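You operate a simulated robot arm through the tools that you are given. There is no shell and no other tool. Be economical: measure what you need, move in short steps, check, and stop when the job is done.

Carry out the task below with a simulated robot arm. There is one attempt and no reset: what you move stays moved.

TASK
Put the 110 head tube from the jig parts table top on the silver cup. Take the 25.4 tube block from the top of the wooden block and put it on the yellow job card. Take the brass block with the smallest size on its label from the door end of the tube bench and leave it on the top of the alignment table. Open the jig table drawer, take the white cloth on the worktop under the peg panel and put it away inside and shut the drawer again. Take the green spacer on the worktop under the peg panel and put it away on the space under the stay shelf. Fetch the small lug and set it in the small blue tray. Open the upper right drawer, fetch the blue end cap from the inside of the upper right drawer and set it in the small red tray, then shut the drawer. Close the lower right drawer. Open the right blue drawer. Any order will do. Set down upright: brass block, small lug.

It is judged by the outcome, as a careful person would: the job done as asked, and still so three seconds after it is handed in. It fails if anything else is knocked over, pushed out of place, dropped, spilled or broken. Lids that push on must go on centred and level and be pressed home; caps that screw on are set level and turned clockwise until they are tight. Flat cloth is picked up by pressing the open fingertips on it (5 to 10 N) and closing them slowly along it; thin cloth reads only 2 to 8 mm in the jaws.

THE ROBOT
A 6-joint arm with a two-finger parallel gripper on a trunk, on a base that drives. Base frame: it is fixed to the floor where the robot stands at the start and does not move with it; the origin is under the middle of the robot, x ahead of it, y to its left, z up. Lengths are in cm, angles in rad, forces in N, time in s.
Its first joint turns from -2.897 to 2.897 rad. Places, roughly: blue end cap (6x5x4 cm) [330, 280, 80]; brass block [100, 150, 75]; green spacer [75, 300, 100]; head tube [50, -25, 75]; j1 drawer [70, -20, 70]; jig table drawer [70, -30, 70]; lower right drawer [330, 260, 60]; right blue drawer [410, 20, 70]; silver cup (6x6x3 cm) [380, -280, 90]; small blue tray (24x15x4 cm) [170, 300, 90]; small lug (7x4x5 cm) [120, 290, 90]; small red tray (24x15x4 cm) [170, 280, 90]; space under the stay shelf (60x15 cm) [-216, 40, 88]; top of the alignment table [290, -70, 80]; tube block [50, 0, 100]; upper right drawer [330, 280, 80]; white cloth (10x8x3 cm) [90, 280, 90]; yellow job card [-325, -325, 75]. Payload 4.1 kg.
Tool frame: the origin (TCP) lies between the finger pads and is the grasp point; the fingertips stand 2.3 cm ahead of it; z points along the fingers, y is the line along which they close. Largest opening 9.4 cm; finger width 3.8, thickness 1; the body of the gripper, 5.4 by 9.6 cm, starts 3.9 cm behind the TCP.
Orientation is told as [roll, pitch, yaw] about the base's x, y, z axes, in that order, counted from this pose: with the fingers straight down and closing along the base's y, the tool's x points along the base's -x, its y along +y and its z along -z.

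THE INTERFACE
- The arm moves only by the tool jog_arm. Its argument "deltas" is a list of rows, each a list of 6 numbers: the shift along the base's x, y, z in cm, then the turn, a rotation vector about the base's x, y, z in rad. In form: [[tx, ty, tz, ax, ay, az], ...]. A call has 1 to 12 rows; each row shifts and turns the commanded pose from where the row before left it. "hand" is the closure in counts, from 0 (fully open) to 255 (shut), set as the call begins (left out, the last holds). A row lasts 0.2 s, in which the tool goes at most 5 cm and 0.15 rad; a call with a longer step from one row to the next is refused whole, and so is a gripper value outside its range. Where a pose cannot be reached the arm comes as near as it can. A force on the tool above 40 N (or 10 N above the force at the start of the call, whichever is more), or a blocked arm, ends the call early, and 0.2 s more pass. Each finger travels about 4.5 cm/s and halts on what it meets, pressing with about 22 N; the grip force reading is that of the motor and also rises with nothing between the fingers. The clock runs only during rows and for 0.2 s after the last one: add rows that do not move to give the fingers time. It gives the time, the measured TCP pose, the force on the tool (base axes), the opening and the grip force at its end, in the units of the frame above (readings bear some noise), with the torque about the TCP (base axes, N m) and any sound that the robot's microphone picked up, and new pictures: "pictures" is both (left out), scene, wrist or none.
- Cameras (640 x 400 px; columns grow to the right, rows downward): "scene" is now at [1.73, 13.49, 143.74]; the picture's right is [-0.38, -0.93, 0.00], its down [-0.63, 0.26, -0.73] and it looks along [0.68, -0.28, -0.68] (base axes); focal length 290 px, centre (320, 200). "wrist" rides on the gripper at [8.6, 1.6, -7.5] in the tool frame; the picture's right is [-0.18, 0.98, 0.00], its down [-0.58, -0.11, -0.81] and it looks along [-0.79, -0.15, 0.59] (tool axes); focal length 243 px, centre (320, 200). There is no depth. A picture from a camera that has moved, and an enlarged one, comes with that camera's place and axes in the base frame and with its lens.
- move_column(by): slides the trunk up (or, below 0, down) by that many cm; the arm and the scene camera ride with it, the base frame stays. It gives what a move gives, with no picture.
- steer(legs): drives the robot by 1 to 6 legs, each [ahead, turn to the left] in cm and rad, along the robot's own axes; the way and the turn of a leg run together, so that a leg with both is an arc; at most 150 cm and 3.142 rad a leg. The arm and the cameras ride along, it lands a little off, and it stops where it bumps. It gives what a move gives, and a new picture of the scene camera.
- turn_head(pan, tilt): turns the head with the scene camera to pan (to the left, within 2.705 rad either way) and tilt (down, from -0.506 to 1.204), counted from straight ahead of the robot. It gives what a move gives, and a new picture of the scene camera.
- inspect(camera, box): a new picture of the part [left, top, right, bottom] of that camera's present view, enlarged. The clock stands still meanwhile.
- job_done(): hands the job in; it is judged then, once.

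Work in short steps. Places have to be worked out from the pictures, the camera data and where the tool is seen: move nearer, look again, correct. Check each grasp and each placing, and mend what went wrong. You have 525 turns and 360 pictures in all, those below and enlarged ones among them. Open the gripper and draw the arm clear of the work before you hand the job in, unless the task says otherwise; then end with one line.

The tools are called as name(argument=value, ...) on one line, values as JSON. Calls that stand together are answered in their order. jog_arm: Moves the arm, as the interface text tells. Its arguments: {"type":"object","properties":{"deltas":{"type":"array"},"hand":{"type":"number"},"pictures":{"type":"string","enum":["both","scene","wrist","none"]}},"required":["deltas"]} The other tools are called the same way: move_column (by) slides the trunk up or down; steer (legs) drives the base; turn_head (pan, tilt) turns the head that bears the scene camera; inspect (camera, box) takes an enlarged picture of a part of a camera's view; job_done () hands the job in.

At the start:

```text
clock: 0.0
tcp_pos: [38.85, -18.41, 114.34]
ee_rot: [0.0, -0.001, 0.0]
force: [0.8, -1.0, 0.0]
ft_torque: [0.01, 0.03, -0.02]
width: 9.39
finger_force: 0.0
trunk travel left (down, up): [-40.0, 19.0]
robot x, y, heading: [-0.07, -0.23, 0.001]
head pan, tilt: [-0.386, 0.745]
```

scene: 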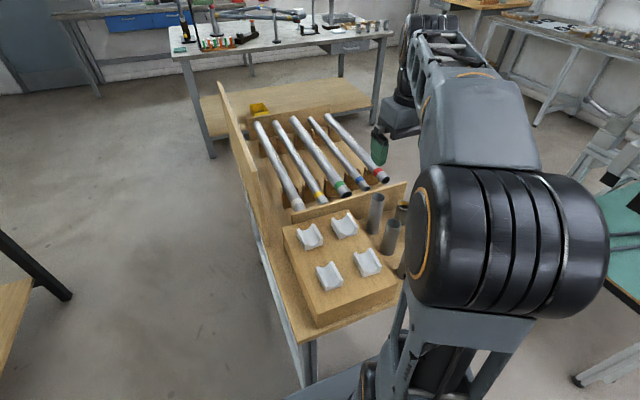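
wrist: 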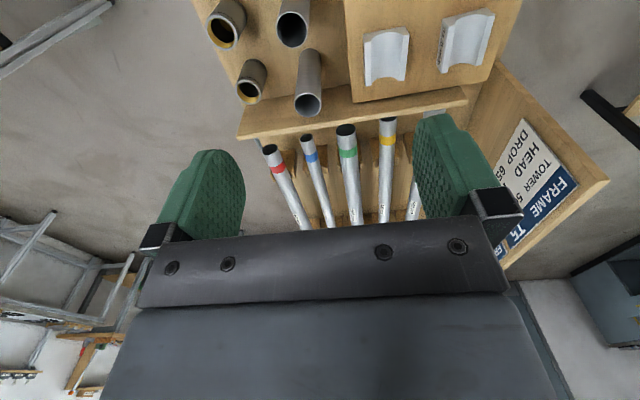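

I begin by looking closely at the near table with the wooden block and the head tubes.

inspect(camera="scene", box=[240, 170, 420, 340])

inspect(camera="wrist", box=[190, 0, 610, 240])

turn_head(pan=0.4, tilt=0.3)

turn_head(pan=1.5, tilt=0.3)

turn_head(pan=2.6, tilt=0.3)

turn_head(pan=-1.5, tilt=0.3)

turn_head(pan=-2.6, tilt=0.3)

turn_head(pan=-0.4, tilt=0.3)

```text
2.35 times, centred on (330, 255) of scene
camera zoom: at [1.73, 13.49, 143.74], right [-0.38, -0.93, 0.0], down [-0.63, 0.26, -0.73], along [0.68, -0.28, -0.68], focal length 683 px, centre (296, 71)
```

zoom: 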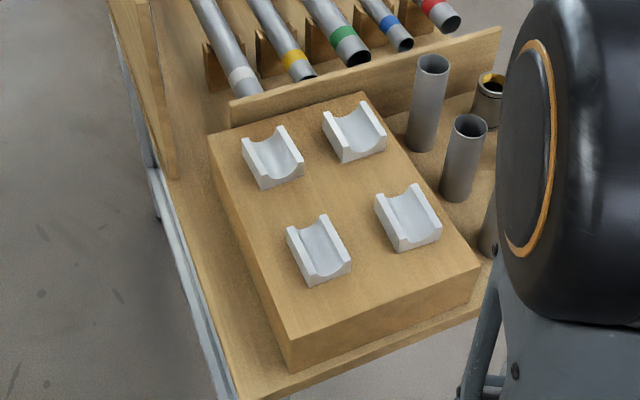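

```text
1.52 times, centred on (400, 120) of wrist
camera zoom: at [30.3, -16.86, 121.77], right [0.18, 0.98, 0.0], down [0.58, -0.11, 0.81], along [0.79, -0.15, -0.59], focal length 370 px, centre (198, 322)
```

zoom: 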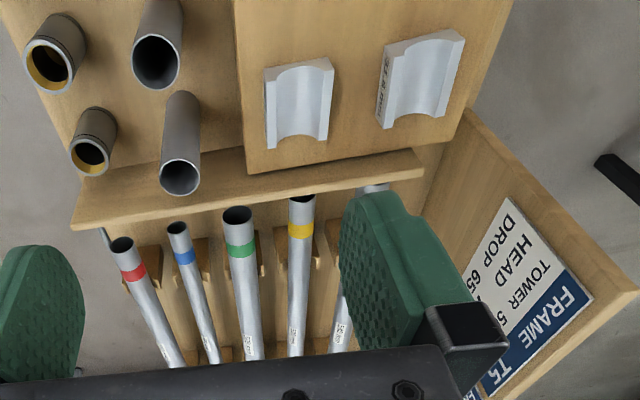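

```text
clock: 1.1
tcp_pos: [38.91, -18.42, 114.33]
ee_rot: [-0.001, 0.001, -0.001]
force: [-0.7, 0.1, 0.1]
ft_torque: [0.0, 0.01, 0.01]
width: 9.42
finger_force: 0.1
trunk travel left (down, up): [-40.0, 19.0]
robot x, y, heading: [0.21, -0.1, -0.001]
head pan, tilt: [0.4, 0.3]
camera scene: at [2.64, 20.25, 147.74], right [0.39, -0.92, 0.0], down [-0.27, -0.12, -0.96], along [0.88, 0.37, -0.3], focal length 290 px, centre (320, 200)
```

scene: 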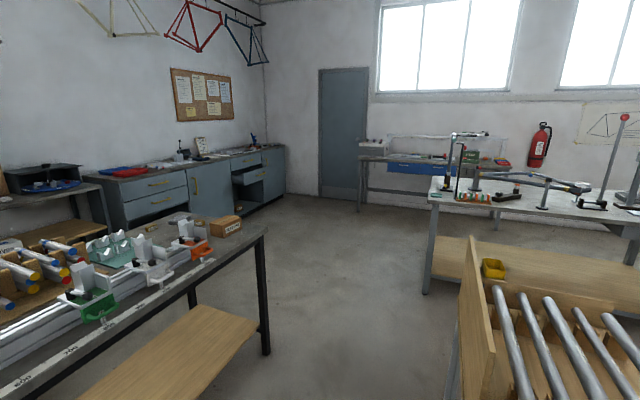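

```text
clock: 2.5
tcp_pos: [38.89, -18.29, 114.36]
ee_rot: [0.0, 0.0, -0.001]
force: [0.3, -0.5, 0.2]
ft_torque: [-0.03, -0.02, 0.01]
width: 9.4
finger_force: 0.0
trunk travel left (down, up): [-40.0, 19.0]
robot x, y, heading: [0.27, 0.17, 0.001]
head pan, tilt: [1.499, 0.3]
camera scene: at [-5.29, 25.93, 147.74], right [1.0, -0.07, 0.0], down [-0.02, -0.29, -0.96], along [0.07, 0.95, -0.3], focal length 290 px, centre (320, 200)
```

scene: 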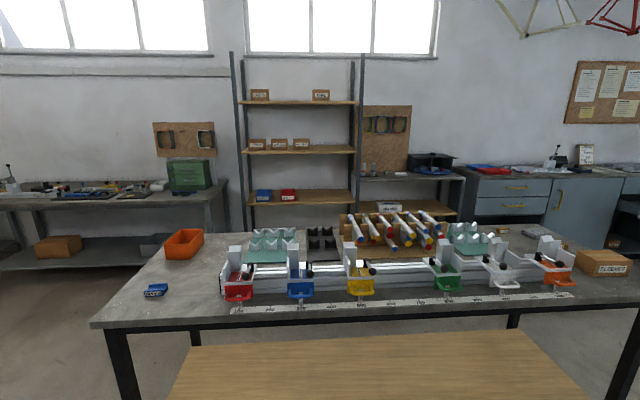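

```text
clock: 3.8
tcp_pos: [38.92, -18.34, 114.43]
ee_rot: [0.0, -0.001, 0.0]
force: [0.9, -0.4, 0.9]
ft_torque: [0.05, 0.01, -0.01]
width: 9.4
finger_force: 0.1
trunk travel left (down, up): [-40.0, 19.0]
robot x, y, heading: [-0.38, -0.28, 0.003]
head pan, tilt: [2.601, 0.3]
camera scene: at [-13.96, 21.44, 147.74], right [0.52, 0.86, 0.0], down [0.25, -0.15, -0.96], along [-0.82, 0.49, -0.3], focal length 290 px, centre (320, 200)
```

scene: 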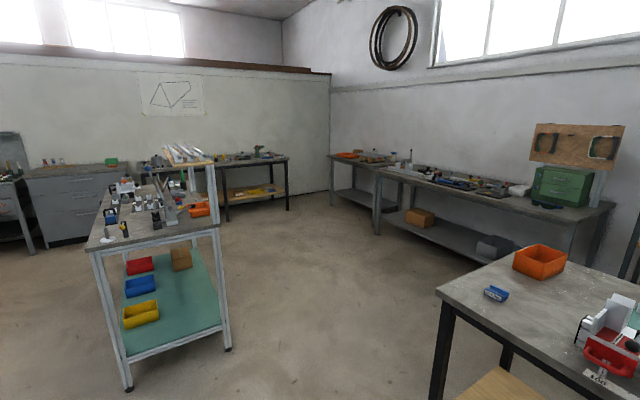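

```text
clock: 7.1
tcp_pos: [38.86, -18.41, 114.23]
ee_rot: [0.001, 0.0, 0.0]
force: [0.3, 0.9, -0.4]
ft_torque: [0.0, -0.01, -0.02]
width: 9.41
finger_force: 0.1
trunk travel left (down, up): [-40.0, 19.0]
robot x, y, heading: [-0.05, -0.2, 0.001]
head pan, tilt: [-1.499, 0.3]
camera scene: at [-5.29, 7.31, 147.74], right [-1.0, -0.07, 0.0], down [-0.02, 0.29, -0.96], along [0.07, -0.95, -0.3], focal length 290 px, centre (320, 200)
```

scene: 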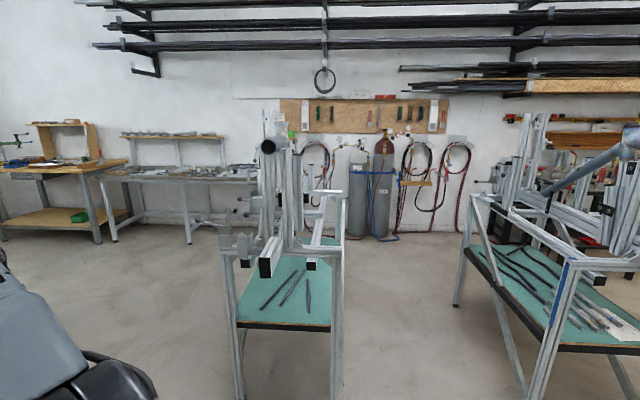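

```text
clock: 8.4
tcp_pos: [38.86, -18.37, 114.43]
ee_rot: [0.0, 0.002, 0.0]
force: [-0.1, 1.2, -0.2]
ft_torque: [-0.04, 0.0, 0.03]
width: 9.4
finger_force: 0.0
trunk travel left (down, up): [-40.0, 19.0]
robot x, y, heading: [0.05, 0.1, 0.001]
head pan, tilt: [-2.601, 0.3]
camera scene: at [-13.96, 11.81, 147.74], right [-0.52, 0.86, 0.0], down [0.25, 0.15, -0.96], along [-0.82, -0.49, -0.3], focal length 290 px, centre (320, 200)
```

scene: 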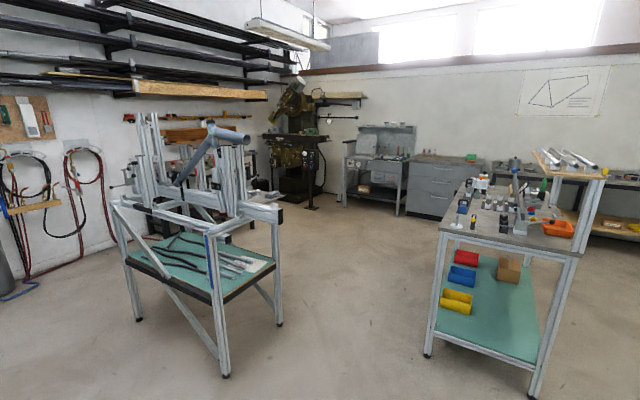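

```text
clock: 10.5
tcp_pos: [38.84, -18.39, 114.44]
ee_rot: [-0.001, 0.001, -0.001]
force: [-0.1, -0.7, -0.8]
ft_torque: [-0.02, 0.02, 0.01]
width: 9.43
finger_force: 0.1
trunk travel left (down, up): [-40.0, 19.0]
robot x, y, heading: [-0.08, -0.1, -0.001]
head pan, tilt: [-0.4, 0.3]
camera scene: at [2.64, 12.98, 147.74], right [-0.39, -0.92, 0.0], down [-0.27, 0.12, -0.96], along [0.88, -0.37, -0.3], focal length 290 px, centre (320, 200)
```

scene: 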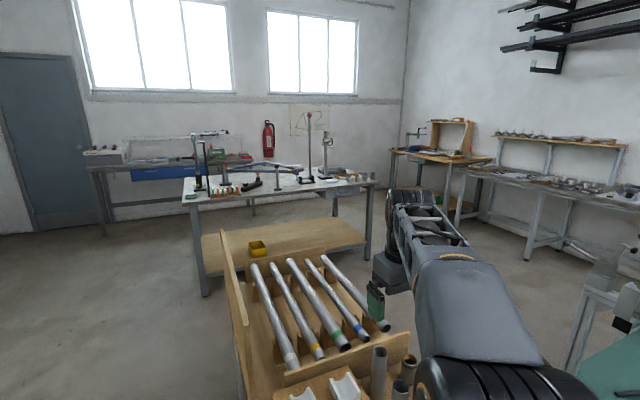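

The room layout is clear. I swing the arm right to uncover the head tubes and look down at the table.

jog_arm(deltas=[[-3, -4, 0, 0, 0, 0], [-3, -4, 0, 0, 0, 0], [-3, -4, 0, 0, 0, 0], [-3, -4, 0, 0, 0, 0], [-3, -4, 0, 0, 0, 0], [-2, -4, 0, 0, 0, 0], [-2, -4, 0, 0, 0, 0], [-2, -4, 0, 0, 0, 0]], pictures="wrist")

turn_head(pan=-0.4, tilt=0.85)

inspect(camera="scene", box=[200, 130, 440, 310])

```text
clock: 12.3
tcp_pos: [17.84, -50.63, 114.46]
ee_rot: [0.001, -0.001, 0.001]
force: [0.3, -0.6, 0.1]
ft_torque: [0.01, 0.04, -0.03]
width: 9.41
finger_force: 0.1
trunk travel left (down, up): [-40.0, 19.0]
robot x, y, heading: [0.01, 0.11, -0.003]
head pan, tilt: [-0.4, 0.3]
camera wrist: at [9.34, -49.13, 121.88], right [0.18, 0.98, 0.0], down [0.58, -0.11, 0.81], along [0.79, -0.15, -0.59], focal length 243 px, centre (320, 200)
```

wrist: 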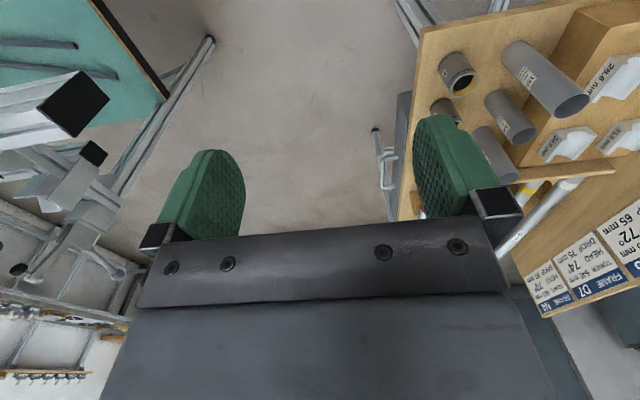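

```text
clock: 13.3
tcp_pos: [17.89, -50.56, 114.47]
ee_rot: [0.001, -0.001, -0.001]
force: [-0.2, -0.4, 0.1]
ft_torque: [0.03, 0.01, 0.01]
width: 9.41
finger_force: 0.0
trunk travel left (down, up): [-40.0, 19.0]
robot x, y, heading: [-0.06, -0.16, 0.001]
head pan, tilt: [-0.4, 0.85]
camera scene: at [1.24, 13.57, 142.91], right [-0.39, -0.92, 0.0], down [-0.69, 0.29, -0.66], along [0.61, -0.26, -0.75], focal length 290 px, centre (320, 200)
```

scene: 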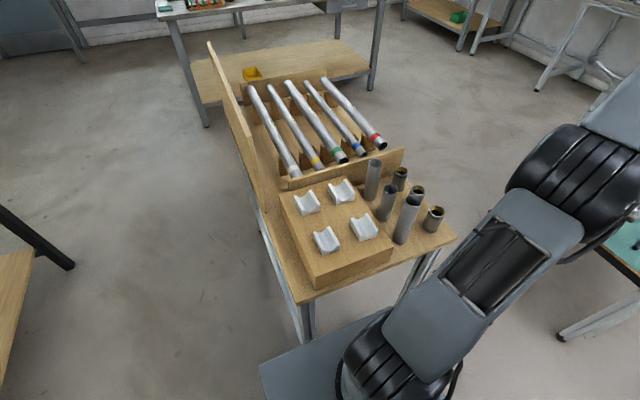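

```text
2.22 times, centred on (320, 220) of scene
camera zoom: at [1.24, 13.57, 142.91], right [-0.39, -0.92, 0.0], down [-0.69, 0.29, -0.66], along [0.61, -0.26, -0.75], focal length 645 px, centre (320, 156)
```

zoom: 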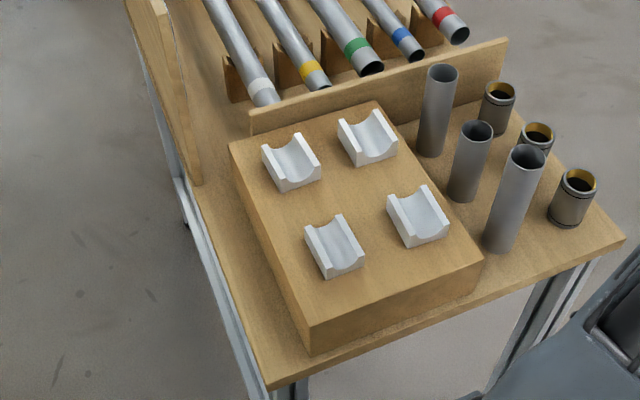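

Labels are on the −y sides; I enlarge the wrist view from here.

inspect(camera="wrist", box=[400, 0, 640, 200])

```text
2.00 times, centred on (520, 100) of wrist
camera zoom: at [9.39, -49.02, 121.94], right [0.18, 0.98, 0.0], down [0.58, -0.11, 0.81], along [0.79, -0.15, -0.59], focal length 485 px, centre (-80, 400)
```

zoom: 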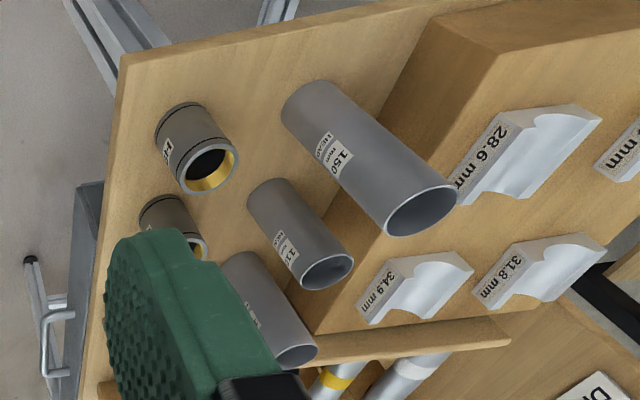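

Near row holds 28.6 (right) and an unread one (left); tubes need a better view. I turn the wrist to look toward +y from the −y side.

jog_arm(deltas=[[2, 0, -1, 0, 0, 0.15], [2, 0, -1, 0, 0, 0.15], [2, 0, -1, 0, 0, 0.15], [2, 0, -1, 0, 0, 0.15], [2, 0, -1, 0, 0, 0.15], [2, 0, -1, 0, 0, 0.15], [2, 0, -1, 0, 0, 0.15], [2, 0, -1, 0, 0, 0.15], [2, 0, -1, 0, 0, 0.15], [2, 0, -1, 0, 0, 0.15]], pictures="wrist")

```text
clock: 15.5
tcp_pos: [37.77, -50.44, 104.35]
ee_rot: [0.0, -0.001, 1.502]
force: [-0.6, 0.2, 0.7]
ft_torque: [-0.03, -0.02, -0.02]
width: 9.41
finger_force: 0.0
trunk travel left (down, up): [-40.0, 19.0]
robot x, y, heading: [-0.35, 0.04, -0.002]
head pan, tilt: [-0.4, 0.85]
camera wrist: at [35.76, -59.09, 111.79], right [-0.97, 0.25, 0.0], down [0.15, 0.57, 0.81], along [0.2, 0.78, -0.59], focal length 243 px, centre (320, 200)
```

wrist: 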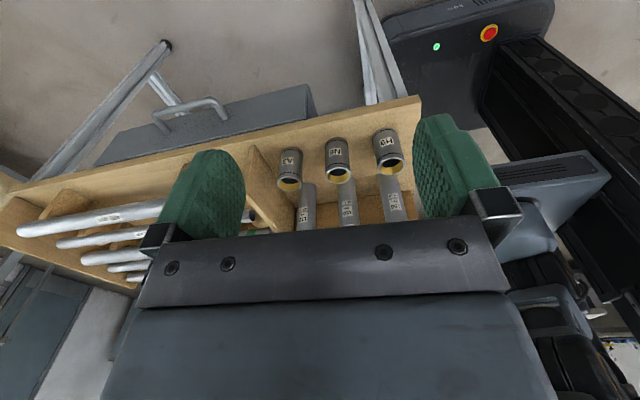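

inspect(camera="wrist", box=[230, 110, 430, 235])

inspect(camera="wrist", box=[0, 30, 340, 240])

```text
3.20 times, centred on (330, 172) of wrist
camera zoom: at [35.76, -59.09, 111.79], right [-0.97, 0.25, 0.0], down [0.15, 0.57, 0.81], along [0.2, 0.78, -0.59], focal length 776 px, centre (288, 288)
```

zoom: 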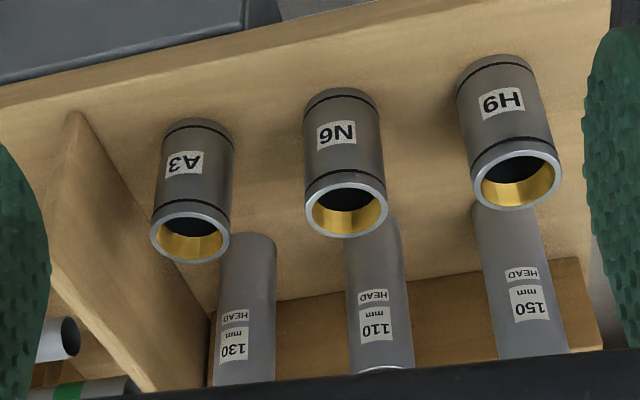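

```text
1.88 times, centred on (170, 135) of wrist
camera zoom: at [35.76, -59.09, 111.79], right [-0.97, 0.25, 0.0], down [0.15, 0.57, 0.81], along [0.2, 0.78, -0.59], focal length 457 px, centre (602, 322)
```

zoom: 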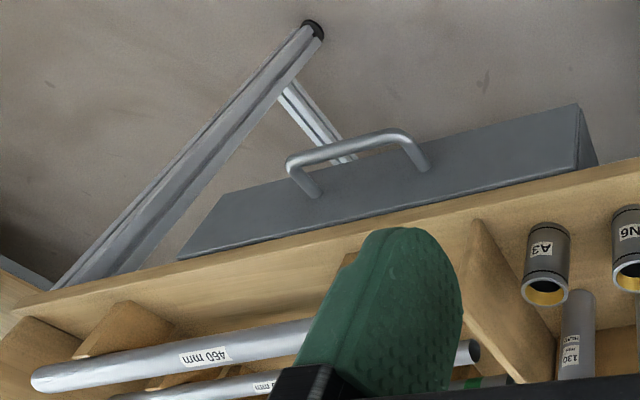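

The 110 tube is the middle one, at about (44, −25.5). I move above it with the wrist at 45°, opening partly.

jog_arm(deltas=[[1, 4, 0, 0, 0, -0.12], [1, 4, 0, 0, 0, -0.12], [1, 4, 0, 0, 0, -0.12], [1, 4, 0, 0, 0, -0.12], [1, 4, 0, 0, 0, -0.12], [1.2, 4.9, 0, 0, 0, -0.115], [0, 0, -2.4, 0, 0, 0], [0, 0, -4, 0, 0, 0]], hand=75)

```text
refused: row 6 steps farther than a row can; nothing moved
```

jog_arm(deltas=[[1, 4, 0, 0, 0, -0.12], [1, 4, 0, 0, 0, -0.12], [1, 4, 0, 0, 0, -0.12], [1, 4, 0, 0, 0, -0.12], [1, 4, 0, 0, 0, -0.12], [1.2, 4.5, 0, 0, 0, -0.115], [0, 0.4, -2.4, 0, 0, 0], [0, 0, -4, 0, 0, 0]], hand=75)

```text
clock: 17.3
tcp_pos: [44.16, -25.65, 97.97]
ee_rot: [-0.001, -0.001, 0.784]
force: [-0.4, -0.5, 0.4]
ft_torque: [0.02, 0.0, 0.02]
width: 6.62
finger_force: 0.1
trunk travel left (down, up): [-40.0, 19.0]
robot x, y, heading: [0.05, 0.53, -0.005]
head pan, tilt: [-0.4, 0.85]
camera scene: at [1.24, 13.56, 142.91], right [-0.39, -0.92, 0.0], down [-0.69, 0.29, -0.66], along [0.61, -0.26, -0.75], focal length 290 px, centre (320, 200)
camera wrist: at [37.09, -30.68, 105.39], right [-0.56, 0.83, 0.0], down [0.49, 0.33, 0.81], along [0.67, 0.45, -0.59], focal length 243 px, centre (320, 200)
```

scene: 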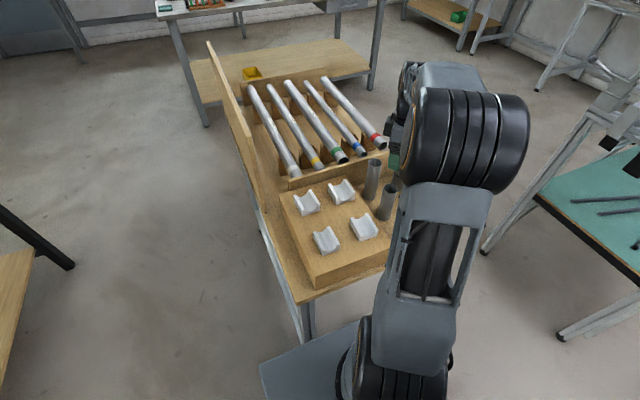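
wrist: 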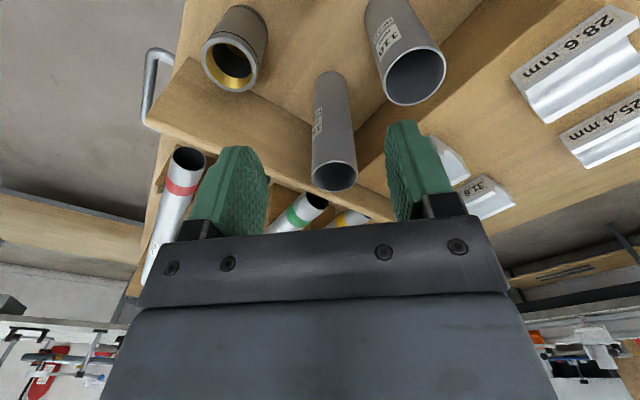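

inspect(camera="wrist", box=[190, 0, 470, 200])

```text
2.00 times, centred on (330, 100) of wrist
camera zoom: at [37.09, -30.68, 105.39], right [-0.56, 0.83, 0.0], down [0.49, 0.33, 0.81], along [0.67, 0.45, -0.59], focal length 485 px, centre (300, 400)
```

zoom: 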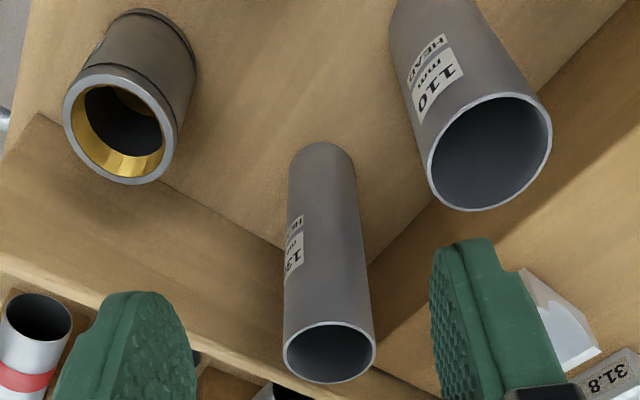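

The table top is actually at about z = 80 (both cameras agree then), so the 110 tube stands near (40.2, −22.1). I shift over it and check.

jog_arm(deltas=[[-2, 1.8, 0, 0, 0, 0], [-2, 1.8, 0, 0, 0, 0]], pictures="wrist")

```text
clock: 17.9
tcp_pos: [39.94, -21.92, 97.97]
ee_rot: [0.001, 0.0, 0.784]
force: [0.0, 0.1, 0.0]
ft_torque: [0.03, -0.04, 0.0]
width: 6.67
finger_force: 0.0
trunk travel left (down, up): [-40.0, 19.0]
robot x, y, heading: [0.21, -0.46, 0.001]
head pan, tilt: [-0.4, 0.85]
camera wrist: at [32.78, -27.04, 105.36], right [-0.56, 0.83, 0.0], down [0.49, 0.33, 0.81], along [0.67, 0.45, -0.59], focal length 243 px, centre (320, 200)
```

wrist: 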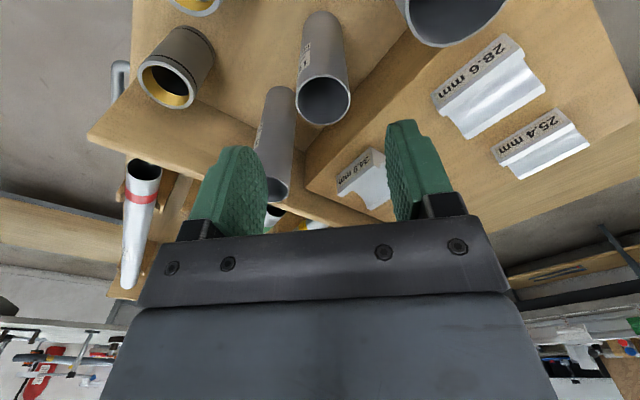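

Aligned over the tube. I descend about 9.5 cm around it, then close.

jog_arm(deltas=[[0, 0, -3, 0, 0, 0], [0, 0, -3, 0, 0, 0], [0, 0, -3, 0, 0, 0], [0, 0, -0.8, 0, 0, 0]], pictures="wrist")

jog_arm(deltas=[[0, 0, 0, 0, 0, 0], [0, 0, 0, 0, 0, 0], [0, 0, 0, 0, 0, 0], [0, 0, 0, 0, 0, 0]], hand=255, pictures="none")

```text
clock: 18.9
tcp_pos: [40.06, -21.95, 87.92]
ee_rot: [0.001, -0.001, 0.782]
force: [-0.1, -0.2, -0.3]
ft_torque: [-0.01, -0.04, 0.0]
width: 6.65
finger_force: 0.1
trunk travel left (down, up): [-40.0, 19.0]
robot x, y, heading: [0.05, -0.17, -0.005]
head pan, tilt: [-0.4, 0.85]
camera wrist: at [32.89, -27.09, 95.48], right [-0.56, 0.83, 0.0], down [0.49, 0.33, 0.81], along [0.67, 0.45, -0.59], focal length 243 px, centre (320, 200)
```

wrist: 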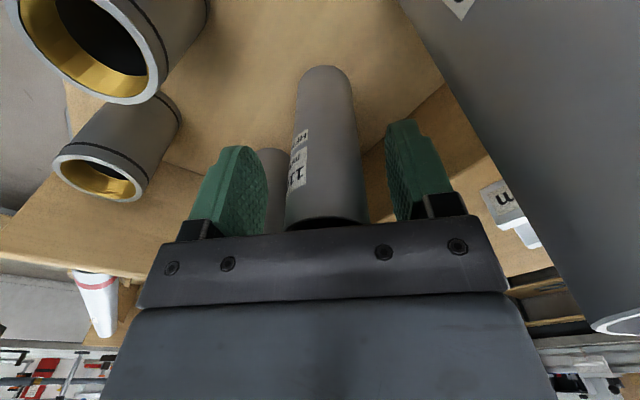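

```text
clock: 19.9
tcp_pos: [40.02, -22.2, 88.07]
ee_rot: [-0.001, 0.001, 0.783]
force: [0.7, -0.1, -0.5]
ft_torque: [0.03, 0.02, 0.03]
width: 3.6
finger_force: 22.2
trunk travel left (down, up): [-40.0, 19.0]
robot x, y, heading: [-0.06, 0.15, -0.002]
head pan, tilt: [-0.4, 0.85]
```

Grip of 3.6 cm confirmed. I lift and fold the arm in for driving.

jog_arm(deltas=[[0, 0, 2, 0, 0, 0], [0, 0, 4, 0, 0, 0], [0, 0, 5, 0, 0, 0], [0, 0, 5, 0, 0, 0], [0, 0, 5, 0, 0, 0], [0, 0, 5, 0, 0, 0], [-1, 2, 0, 0, 0, 0], [-2, 4, 0, 0, 0, 0], [-2, 4, 0, 0, 0, 0], [-1, 3, 0, 0, 0, 0]], pictures="wrist")

steer(legs=[[-25, 0], [0, 0.943], [76, 0]])

```text
clock: 22.1
tcp_pos: [34.1, -8.69, 114.04]
ee_rot: [-0.001, 0.0, 0.783]
force: [0.2, 0.3, -1.8]
ft_torque: [0.02, 0.01, 0.01]
width: 3.59
finger_force: 21.7
trunk travel left (down, up): [-40.0, 19.0]
robot x, y, heading: [-0.22, -0.22, 0.003]
head pan, tilt: [-0.4, 0.85]
camera wrist: at [26.93, -13.86, 121.54], right [-0.56, 0.83, 0.0], down [0.49, 0.33, 0.81], along [0.67, 0.45, -0.59], focal length 243 px, centre (320, 200)
```

wrist: 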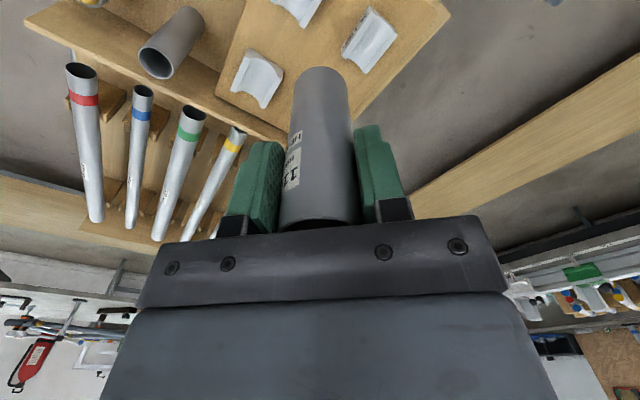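

```text
clock: 30.1
tcp_pos: [47.49, 84.4, 114.14]
ee_rot: [0.0, 0.001, 1.727]
force: [0.5, -0.1, -1.0]
ft_torque: [-0.01, 0.0, -0.04]
width: 3.58
finger_force: 21.5
trunk travel left (down, up): [-40.0, 19.0]
robot x, y, heading: [20.35, 62.06, 0.946]
head pan, tilt: [-0.4, 0.85]
camera scene: at [9.97, 71.08, 142.9], right [0.52, -0.86, 0.0], down [-0.64, -0.39, -0.66], along [0.57, 0.34, -0.75], focal length 290 px, centre (320, 200)
```

scene: 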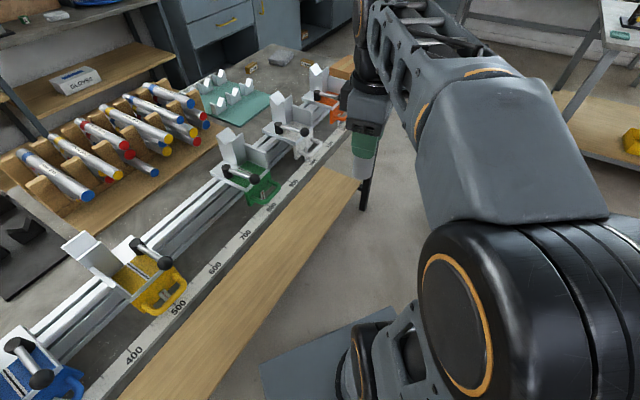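

Pose is accurate. I continue along the lane and turn south between the tables.

steer(legs=[[0, -0.946], [145, 0], [0, -1.571], [110, 0]])

turn_head(pan=0.3, tilt=0.35)

```text
clock: 48.5
tcp_pos: [158.74, -78.73, 114.05]
ee_rot: [0.001, 0.0, -0.746]
force: [-0.3, 0.0, -2.0]
ft_torque: [-0.02, -0.01, 0.04]
width: 3.6
finger_force: 21.8
trunk travel left (down, up): [-40.0, 19.0]
robot x, y, heading: [166.34, -44.15, -1.527]
head pan, tilt: [-0.4, 0.85]
camera scene: at [179.77, -44.9, 142.9], right [-0.94, 0.35, 0.0], down [0.26, 0.7, -0.66], along [-0.23, -0.62, -0.75], focal length 290 px, centre (320, 200)
```

scene: 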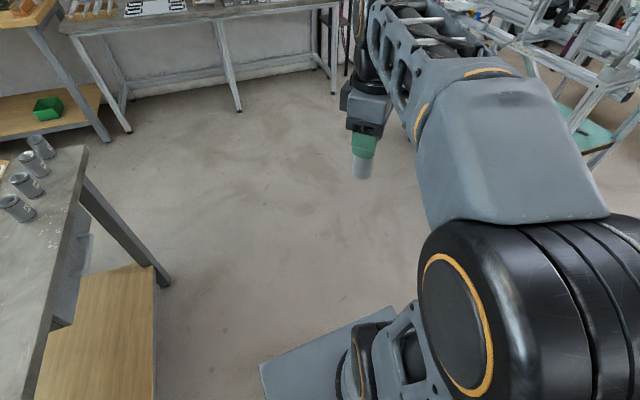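

```text
clock: 49.6
tcp_pos: [158.64, -78.68, 114.12]
ee_rot: [-0.001, 0.001, -0.746]
force: [-0.5, 0.2, -0.4]
ft_torque: [0.0, -0.04, -0.04]
width: 3.59
finger_force: 22.6
trunk travel left (down, up): [-40.0, 19.0]
robot x, y, heading: [166.25, -44.27, -1.531]
head pan, tilt: [0.3, 0.351]
camera scene: at [185.63, -46.36, 147.26], right [-0.94, -0.33, 0.0], down [-0.11, 0.32, -0.94], along [0.31, -0.89, -0.34], focal length 290 px, centre (320, 200)
```

scene: 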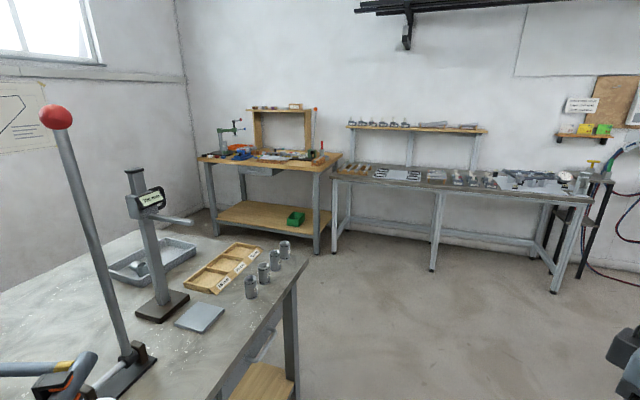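

inspect(camera="scene", box=[190, 95, 350, 195])

inspect(camera="scene", box=[330, 105, 600, 250])

```text
4.00 times, centred on (270, 145) of scene
camera zoom: at [185.63, -46.36, 147.26], right [-0.94, -0.33, 0.0], down [-0.11, 0.32, -0.94], along [0.31, -0.89, -0.34], focal length 1162 px, centre (520, 420)
```

zoom: 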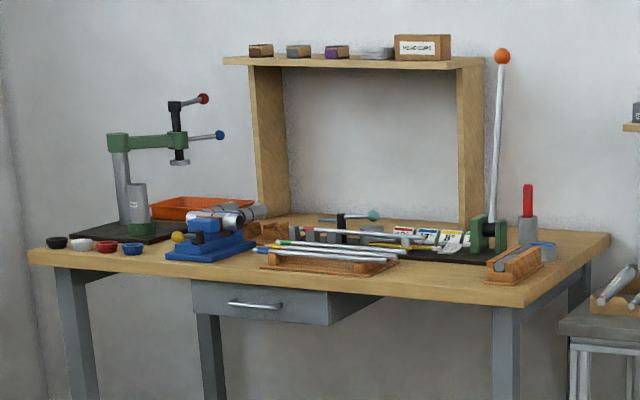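

```text
2.37 times, centred on (465, 178) of scene
camera zoom: at [185.63, -46.36, 147.26], right [-0.94, -0.33, 0.0], down [-0.11, 0.32, -0.94], along [0.31, -0.89, -0.34], focal length 688 px, centre (-24, 253)
```

zoom: 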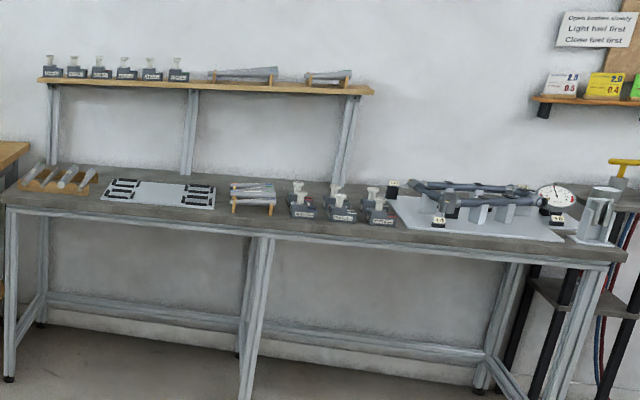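

The small silver cup is the second dish on the far wooden bench, near (390, −291). I drive there.

steer(legs=[[0, -0.04], [150, 0], [0, 1.413], [112, 0], [110, 0], [0, -1.413]])

turn_head(pan=0.0, tilt=0.6)

```text
clock: 74.8
tcp_pos: [378.64, -258.24, 114.16]
ee_rot: [0.0, 0.001, -0.759]
force: [0.1, -0.2, -0.7]
ft_torque: [-0.02, -0.03, 0.0]
width: 3.6
finger_force: 22.0
trunk travel left (down, up): [-40.0, 19.0]
robot x, y, heading: [386.24, -223.92, -1.541]
head pan, tilt: [0.3, 0.351]
camera scene: at [406.07, -226.23, 147.27], right [-0.95, -0.32, 0.0], down [-0.11, 0.33, -0.94], along [0.3, -0.89, -0.34], focal length 290 px, centre (320, 200)
```

scene: 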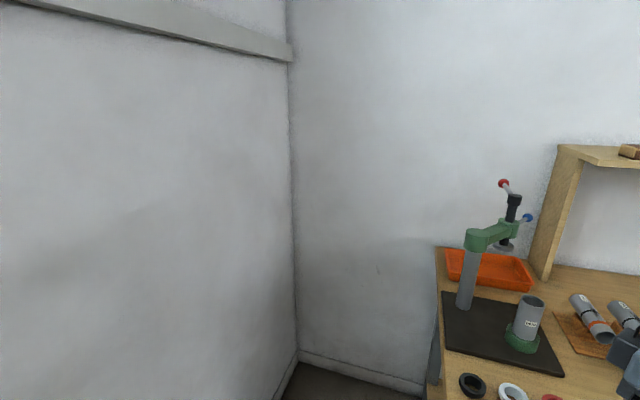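

```text
clock: 75.7
tcp_pos: [378.61, -258.3, 114.08]
ee_rot: [0.0, -0.001, -0.76]
force: [-0.7, -0.1, -1.7]
ft_torque: [-0.02, 0.0, -0.01]
width: 3.57
finger_force: 21.9
trunk travel left (down, up): [-40.0, 19.0]
robot x, y, heading: [386.44, -223.64, -1.547]
head pan, tilt: [0.0, 0.6]
camera scene: at [403.33, -226.25, 145.0], right [-1.0, -0.03, 0.0], down [-0.02, 0.56, -0.83], along [0.02, -0.83, -0.56], focal length 290 px, centre (320, 200)
```

scene: 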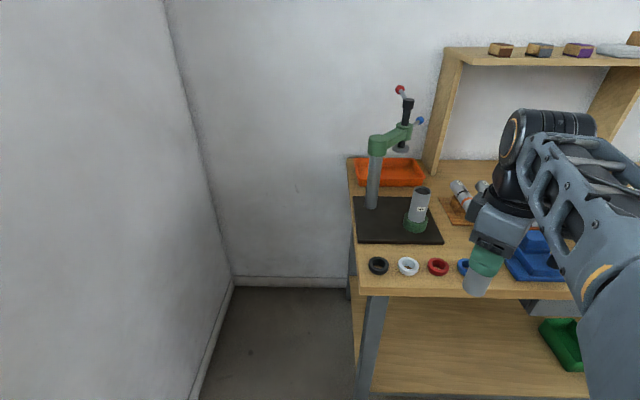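

inspect(camera="scene", box=[340, 220, 500, 320])

inspect(camera="wrist", box=[0, 0, 640, 240])

```text
4.00 times, centred on (420, 270) of scene
camera zoom: at [403.33, -226.25, 145.0], right [-1.0, -0.03, 0.0], down [-0.02, 0.56, -0.83], along [0.02, -0.83, -0.56], focal length 1162 px, centre (-80, -80)
```

zoom: 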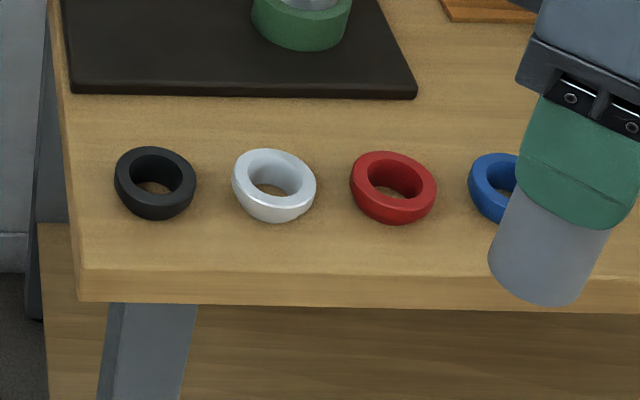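

```text
1.00 times, centred on (320, 120) of wrist
camera zoom: at [373.58, -251.18, 121.53], right [0.81, 0.59, 0.0], down [0.35, -0.48, 0.81], along [0.47, -0.65, -0.59], focal length 243 px, centre (320, 280)
```

zoom: 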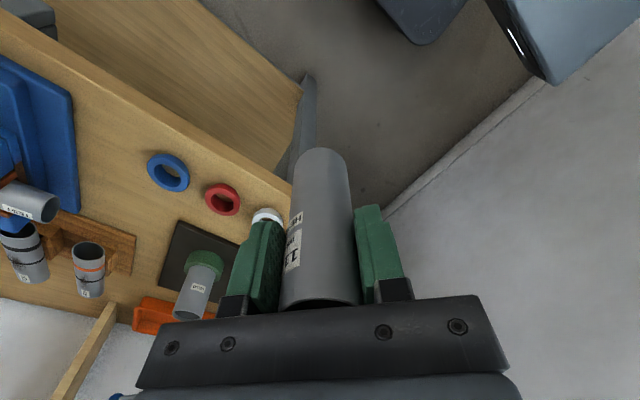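

The cup is a ring-shaped dish, so the tube goes upright in it. Triangulated near (381.7, −279.6), top about z 90; I move over it.

jog_arm(deltas=[[0.6, -4.2, 0, 0, 0, 0], [0.6, -4.2, 0, 0, 0, 0], [0.6, -4.2, 0, 0, 0, 0], [0.6, -4.2, 0, 0, 0, 0], [0.7, -4.2, 0, 0, 0, 0], [0, 0, 0, 0, 0, 0]])

```text
clock: 77.0
tcp_pos: [381.6, -279.34, 113.99]
ee_rot: [0.0, -0.001, -0.759]
force: [0.2, -0.6, -1.5]
ft_torque: [0.01, 0.0, -0.01]
width: 3.59
finger_force: 22.2
trunk travel left (down, up): [-40.0, 19.0]
robot x, y, heading: [386.32, -223.7, -1.544]
head pan, tilt: [0.0, 0.6]
camera scene: at [403.33, -226.29, 144.99], right [-1.0, -0.03, 0.0], down [-0.02, 0.57, -0.82], along [0.02, -0.82, -0.57], focal length 290 px, centre (320, 200)
camera wrist: at [376.57, -272.28, 121.48], right [0.81, 0.59, 0.0], down [0.35, -0.48, 0.81], along [0.47, -0.65, -0.59], focal length 243 px, centre (320, 200)
```

scene: 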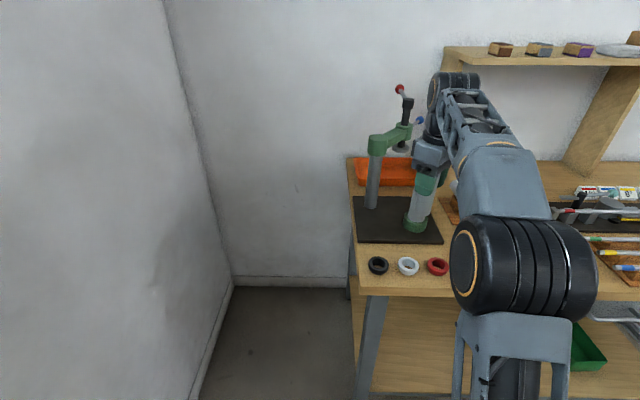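
wrist: 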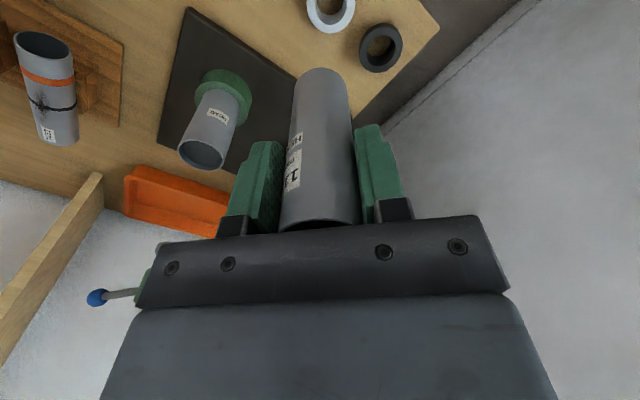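

jog_arm(deltas=[[0.3, 0, -4, 0, 0, 0], [0.3, 0, -4, 0, 0, 0], [0, 0, -2, 0, 0, 0], [0, 0, 0, 0, 0, 0]])

inspect(camera="scene", box=[360, 200, 488, 280])

```text
clock: 78.0
tcp_pos: [382.27, -279.19, 103.96]
ee_rot: [-0.001, -0.001, -0.76]
force: [0.0, 0.3, -0.4]
ft_torque: [0.0, 0.01, 0.0]
width: 3.62
finger_force: 21.6
trunk travel left (down, up): [-40.0, 19.0]
robot x, y, heading: [386.27, -224.0, -1.544]
head pan, tilt: [0.0, 0.6]
camera scene: at [403.32, -226.26, 144.99], right [-1.0, -0.03, 0.0], down [-0.02, 0.56, -0.83], along [0.02, -0.82, -0.57], focal length 290 px, centre (320, 200)
camera wrist: at [377.23, -272.18, 111.4], right [0.81, 0.59, 0.0], down [0.35, -0.48, 0.81], along [0.47, -0.65, -0.59], focal length 243 px, centre (320, 200)
```

scene: 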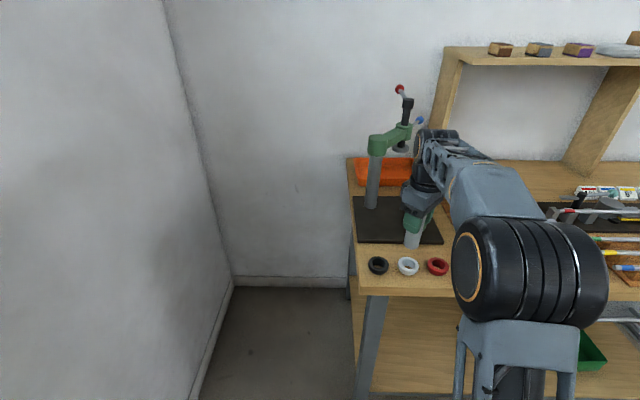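
wrist: 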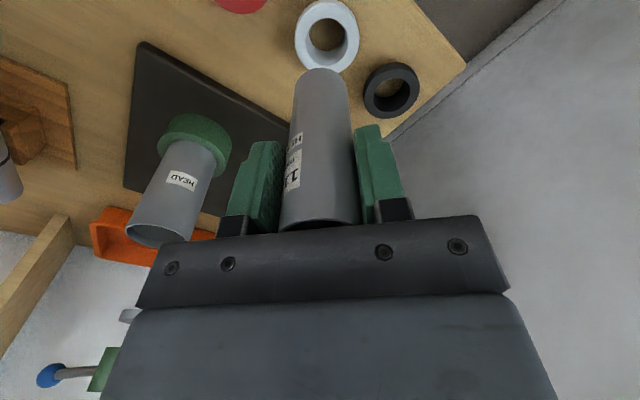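

```text
5.00 times, centred on (424, 240) of scene
camera zoom: at [403.32, -226.26, 144.99], right [-1.0, -0.03, 0.0], down [-0.02, 0.56, -0.83], along [0.02, -0.82, -0.57], focal length 1452 px, centre (-200, 0)
```

zoom: 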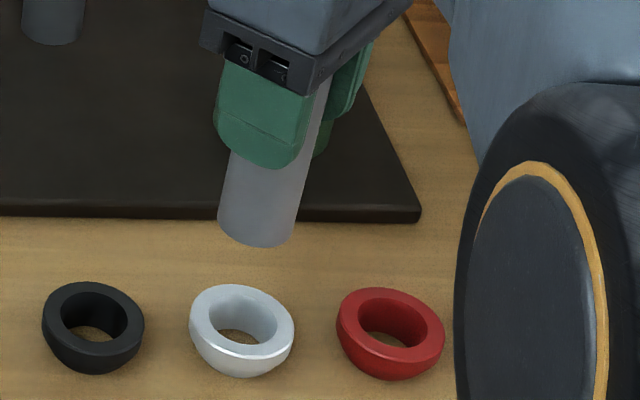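

Two-view solution: ring top centre near (382.0, −278.0, 90). I shift there and descend just short of contact.

jog_arm(deltas=[[-0.2, 1.15, 0, 0, 0, 0], [0, 0, -2.5, 0, 0, 0], [0, 0, -1.5, 0, 0, 0], [0, 0, 0, 0, 0, 0]])

inspect(camera="scene", box=[360, 200, 488, 280])

```text
clock: 79.0
tcp_pos: [382.0, -277.99, 100.06]
ee_rot: [0.0, 0.0, -0.759]
force: [-0.2, -0.7, -0.9]
ft_torque: [0.01, 0.01, -0.03]
width: 3.62
finger_force: 21.6
trunk travel left (down, up): [-40.0, 19.0]
robot x, y, heading: [386.47, -223.69, -1.542]
head pan, tilt: [0.0, 0.6]
camera scene: at [403.32, -226.26, 144.99], right [-1.0, -0.03, 0.0], down [-0.02, 0.56, -0.83], along [0.02, -0.82, -0.57], focal length 290 px, centre (320, 200)
camera wrist: at [376.9, -270.97, 107.49], right [0.81, 0.59, 0.0], down [0.35, -0.48, 0.81], along [0.47, -0.65, -0.59], focal length 243 px, centre (320, 200)
```

scene: 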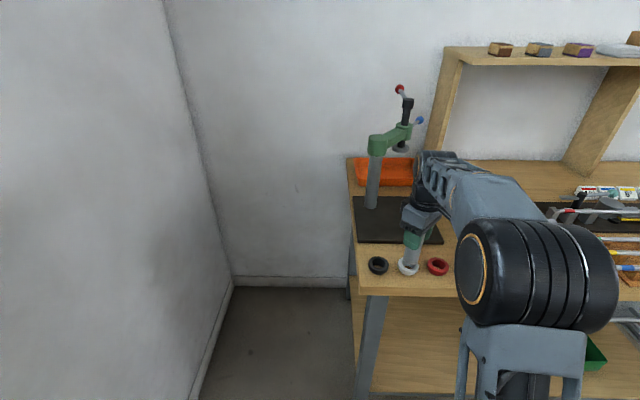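
wrist: 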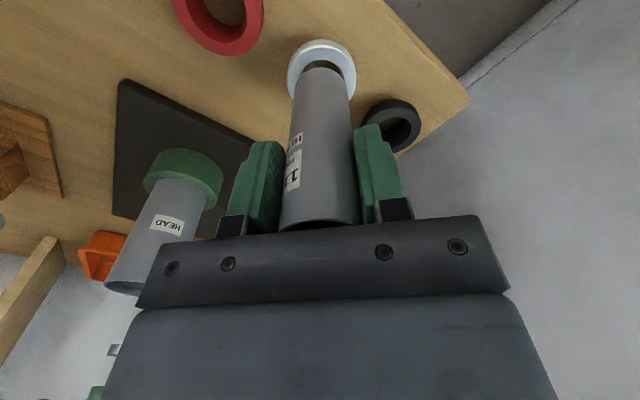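

```text
5.00 times, centred on (424, 240) of scene
camera zoom: at [403.32, -226.26, 144.99], right [-1.0, -0.03, 0.0], down [-0.02, 0.56, -0.83], along [0.02, -0.82, -0.57], focal length 1452 px, centre (-200, 0)
```

zoom: 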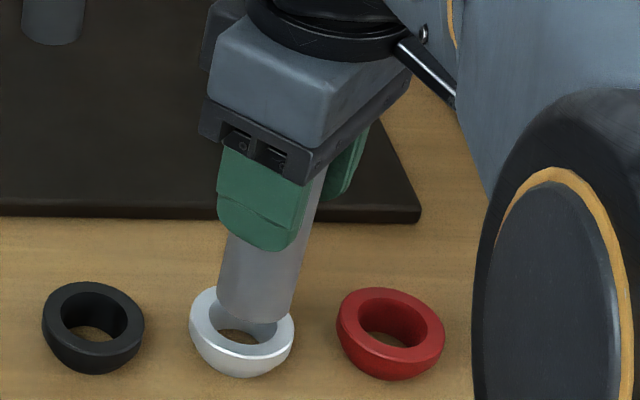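

jog_arm(deltas=[[0, 0, -0.5, 0, 0, 0], [0, 0, -0.5, 0, 0, 0], [0, 0, 0, 0, 0, 0]], pictures="none")

inspect(camera="scene", box=[376, 240, 440, 280])

inspect(camera="wrist", box=[240, 0, 400, 100])

```text
clock: 79.8
tcp_pos: [382.15, -278.05, 99.13]
ee_rot: [0.002, 0.0, -0.759]
force: [0.1, -1.2, -1.3]
ft_torque: [0.02, 0.01, 0.01]
width: 3.61
finger_force: 22.5
trunk travel left (down, up): [-40.0, 19.0]
robot x, y, heading: [386.47, -223.78, -1.546]
head pan, tilt: [0.0, 0.6]
```

```text
10.00 times, centred on (408, 260) of scene
camera zoom: at [403.32, -226.26, 144.99], right [-1.0, -0.03, 0.0], down [-0.02, 0.56, -0.83], along [0.02, -0.82, -0.56], focal length 2904 px, centre (-560, -400)
```

zoom: 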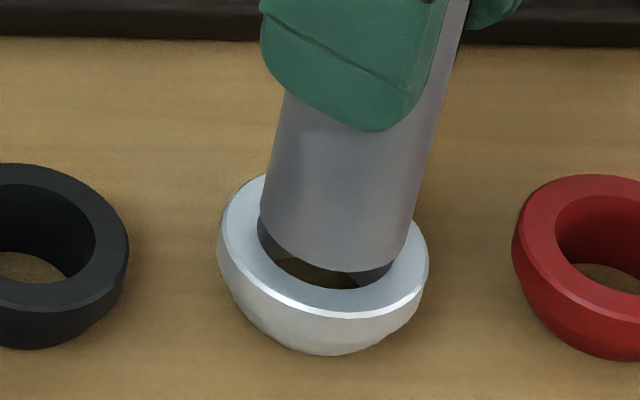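

```text
4.00 times, centred on (320, 50) of wrist
camera zoom: at [377.04, -271.05, 106.55], right [0.81, 0.59, 0.0], down [0.35, -0.48, 0.81], along [0.47, -0.65, -0.59], focal length 970 px, centre (320, 800)
```

zoom: 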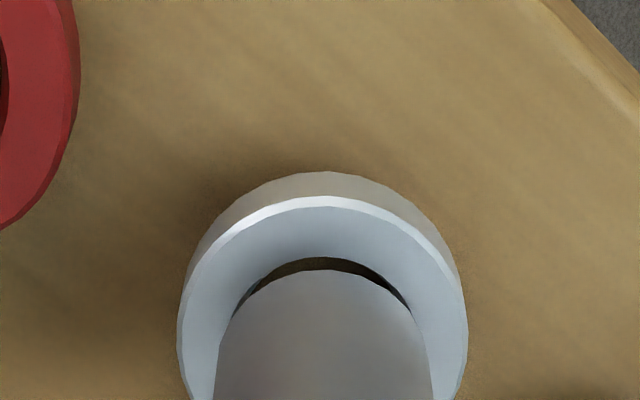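

Well centred. I lower gently to contact.

jog_arm(deltas=[[0.1, 0, -0.3, 0, 0, 0], [0, 0, -0.3, 0, 0, 0], [0, 0, 0, 0, 0, 0]], pictures="none")

inspect(camera="scene", box=[376, 240, 440, 280])

```text
clock: 80.7
tcp_pos: [382.19, -278.12, 98.61]
ee_rot: [0.0, 0.001, -0.76]
force: [-0.2, 0.3, -0.3]
ft_torque: [-0.01, 0.0, -0.02]
width: 3.61
finger_force: 21.8
trunk travel left (down, up): [-40.0, 19.0]
robot x, y, heading: [386.24, -223.83, -1.541]
head pan, tilt: [0.0, 0.6]
```

```text
10.00 times, centred on (408, 260) of scene
camera zoom: at [403.32, -226.25, 144.99], right [-1.0, -0.03, 0.0], down [-0.02, 0.56, -0.83], along [0.02, -0.82, -0.56], focal length 2904 px, centre (-560, -400)
```

zoom: 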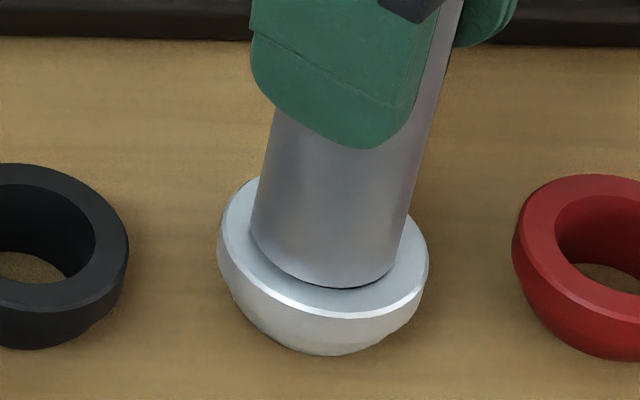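

jog_arm(deltas=[[0, 0, -0.2, 0, 0, 0], [0, 0, -0.2, 0, 0, 0], [0, 0, 0, 0, 0, 0]], pictures="none")

inspect(camera="wrist", box=[240, 0, 400, 100])

```text
clock: 81.5
tcp_pos: [382.25, -277.98, 98.34]
ee_rot: [-0.002, -0.003, -0.759]
force: [-1.2, -3.7, 16.6]
ft_torque: [-0.28, 0.05, 0.0]
width: 3.61
finger_force: 21.8
trunk travel left (down, up): [-40.0, 19.0]
robot x, y, heading: [386.48, -223.69, -1.547]
head pan, tilt: [0.0, 0.6]
```

```text
4.00 times, centred on (320, 50) of wrist
camera zoom: at [377.19, -270.92, 105.73], right [0.81, 0.59, 0.0], down [0.35, -0.48, 0.81], along [0.47, -0.66, -0.59], focal length 970 px, centre (320, 800)
```

zoom: 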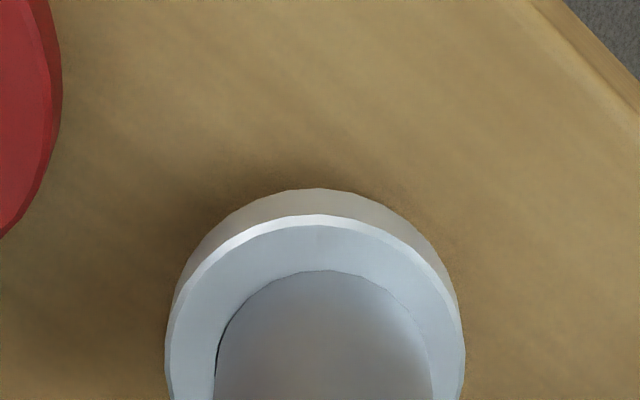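

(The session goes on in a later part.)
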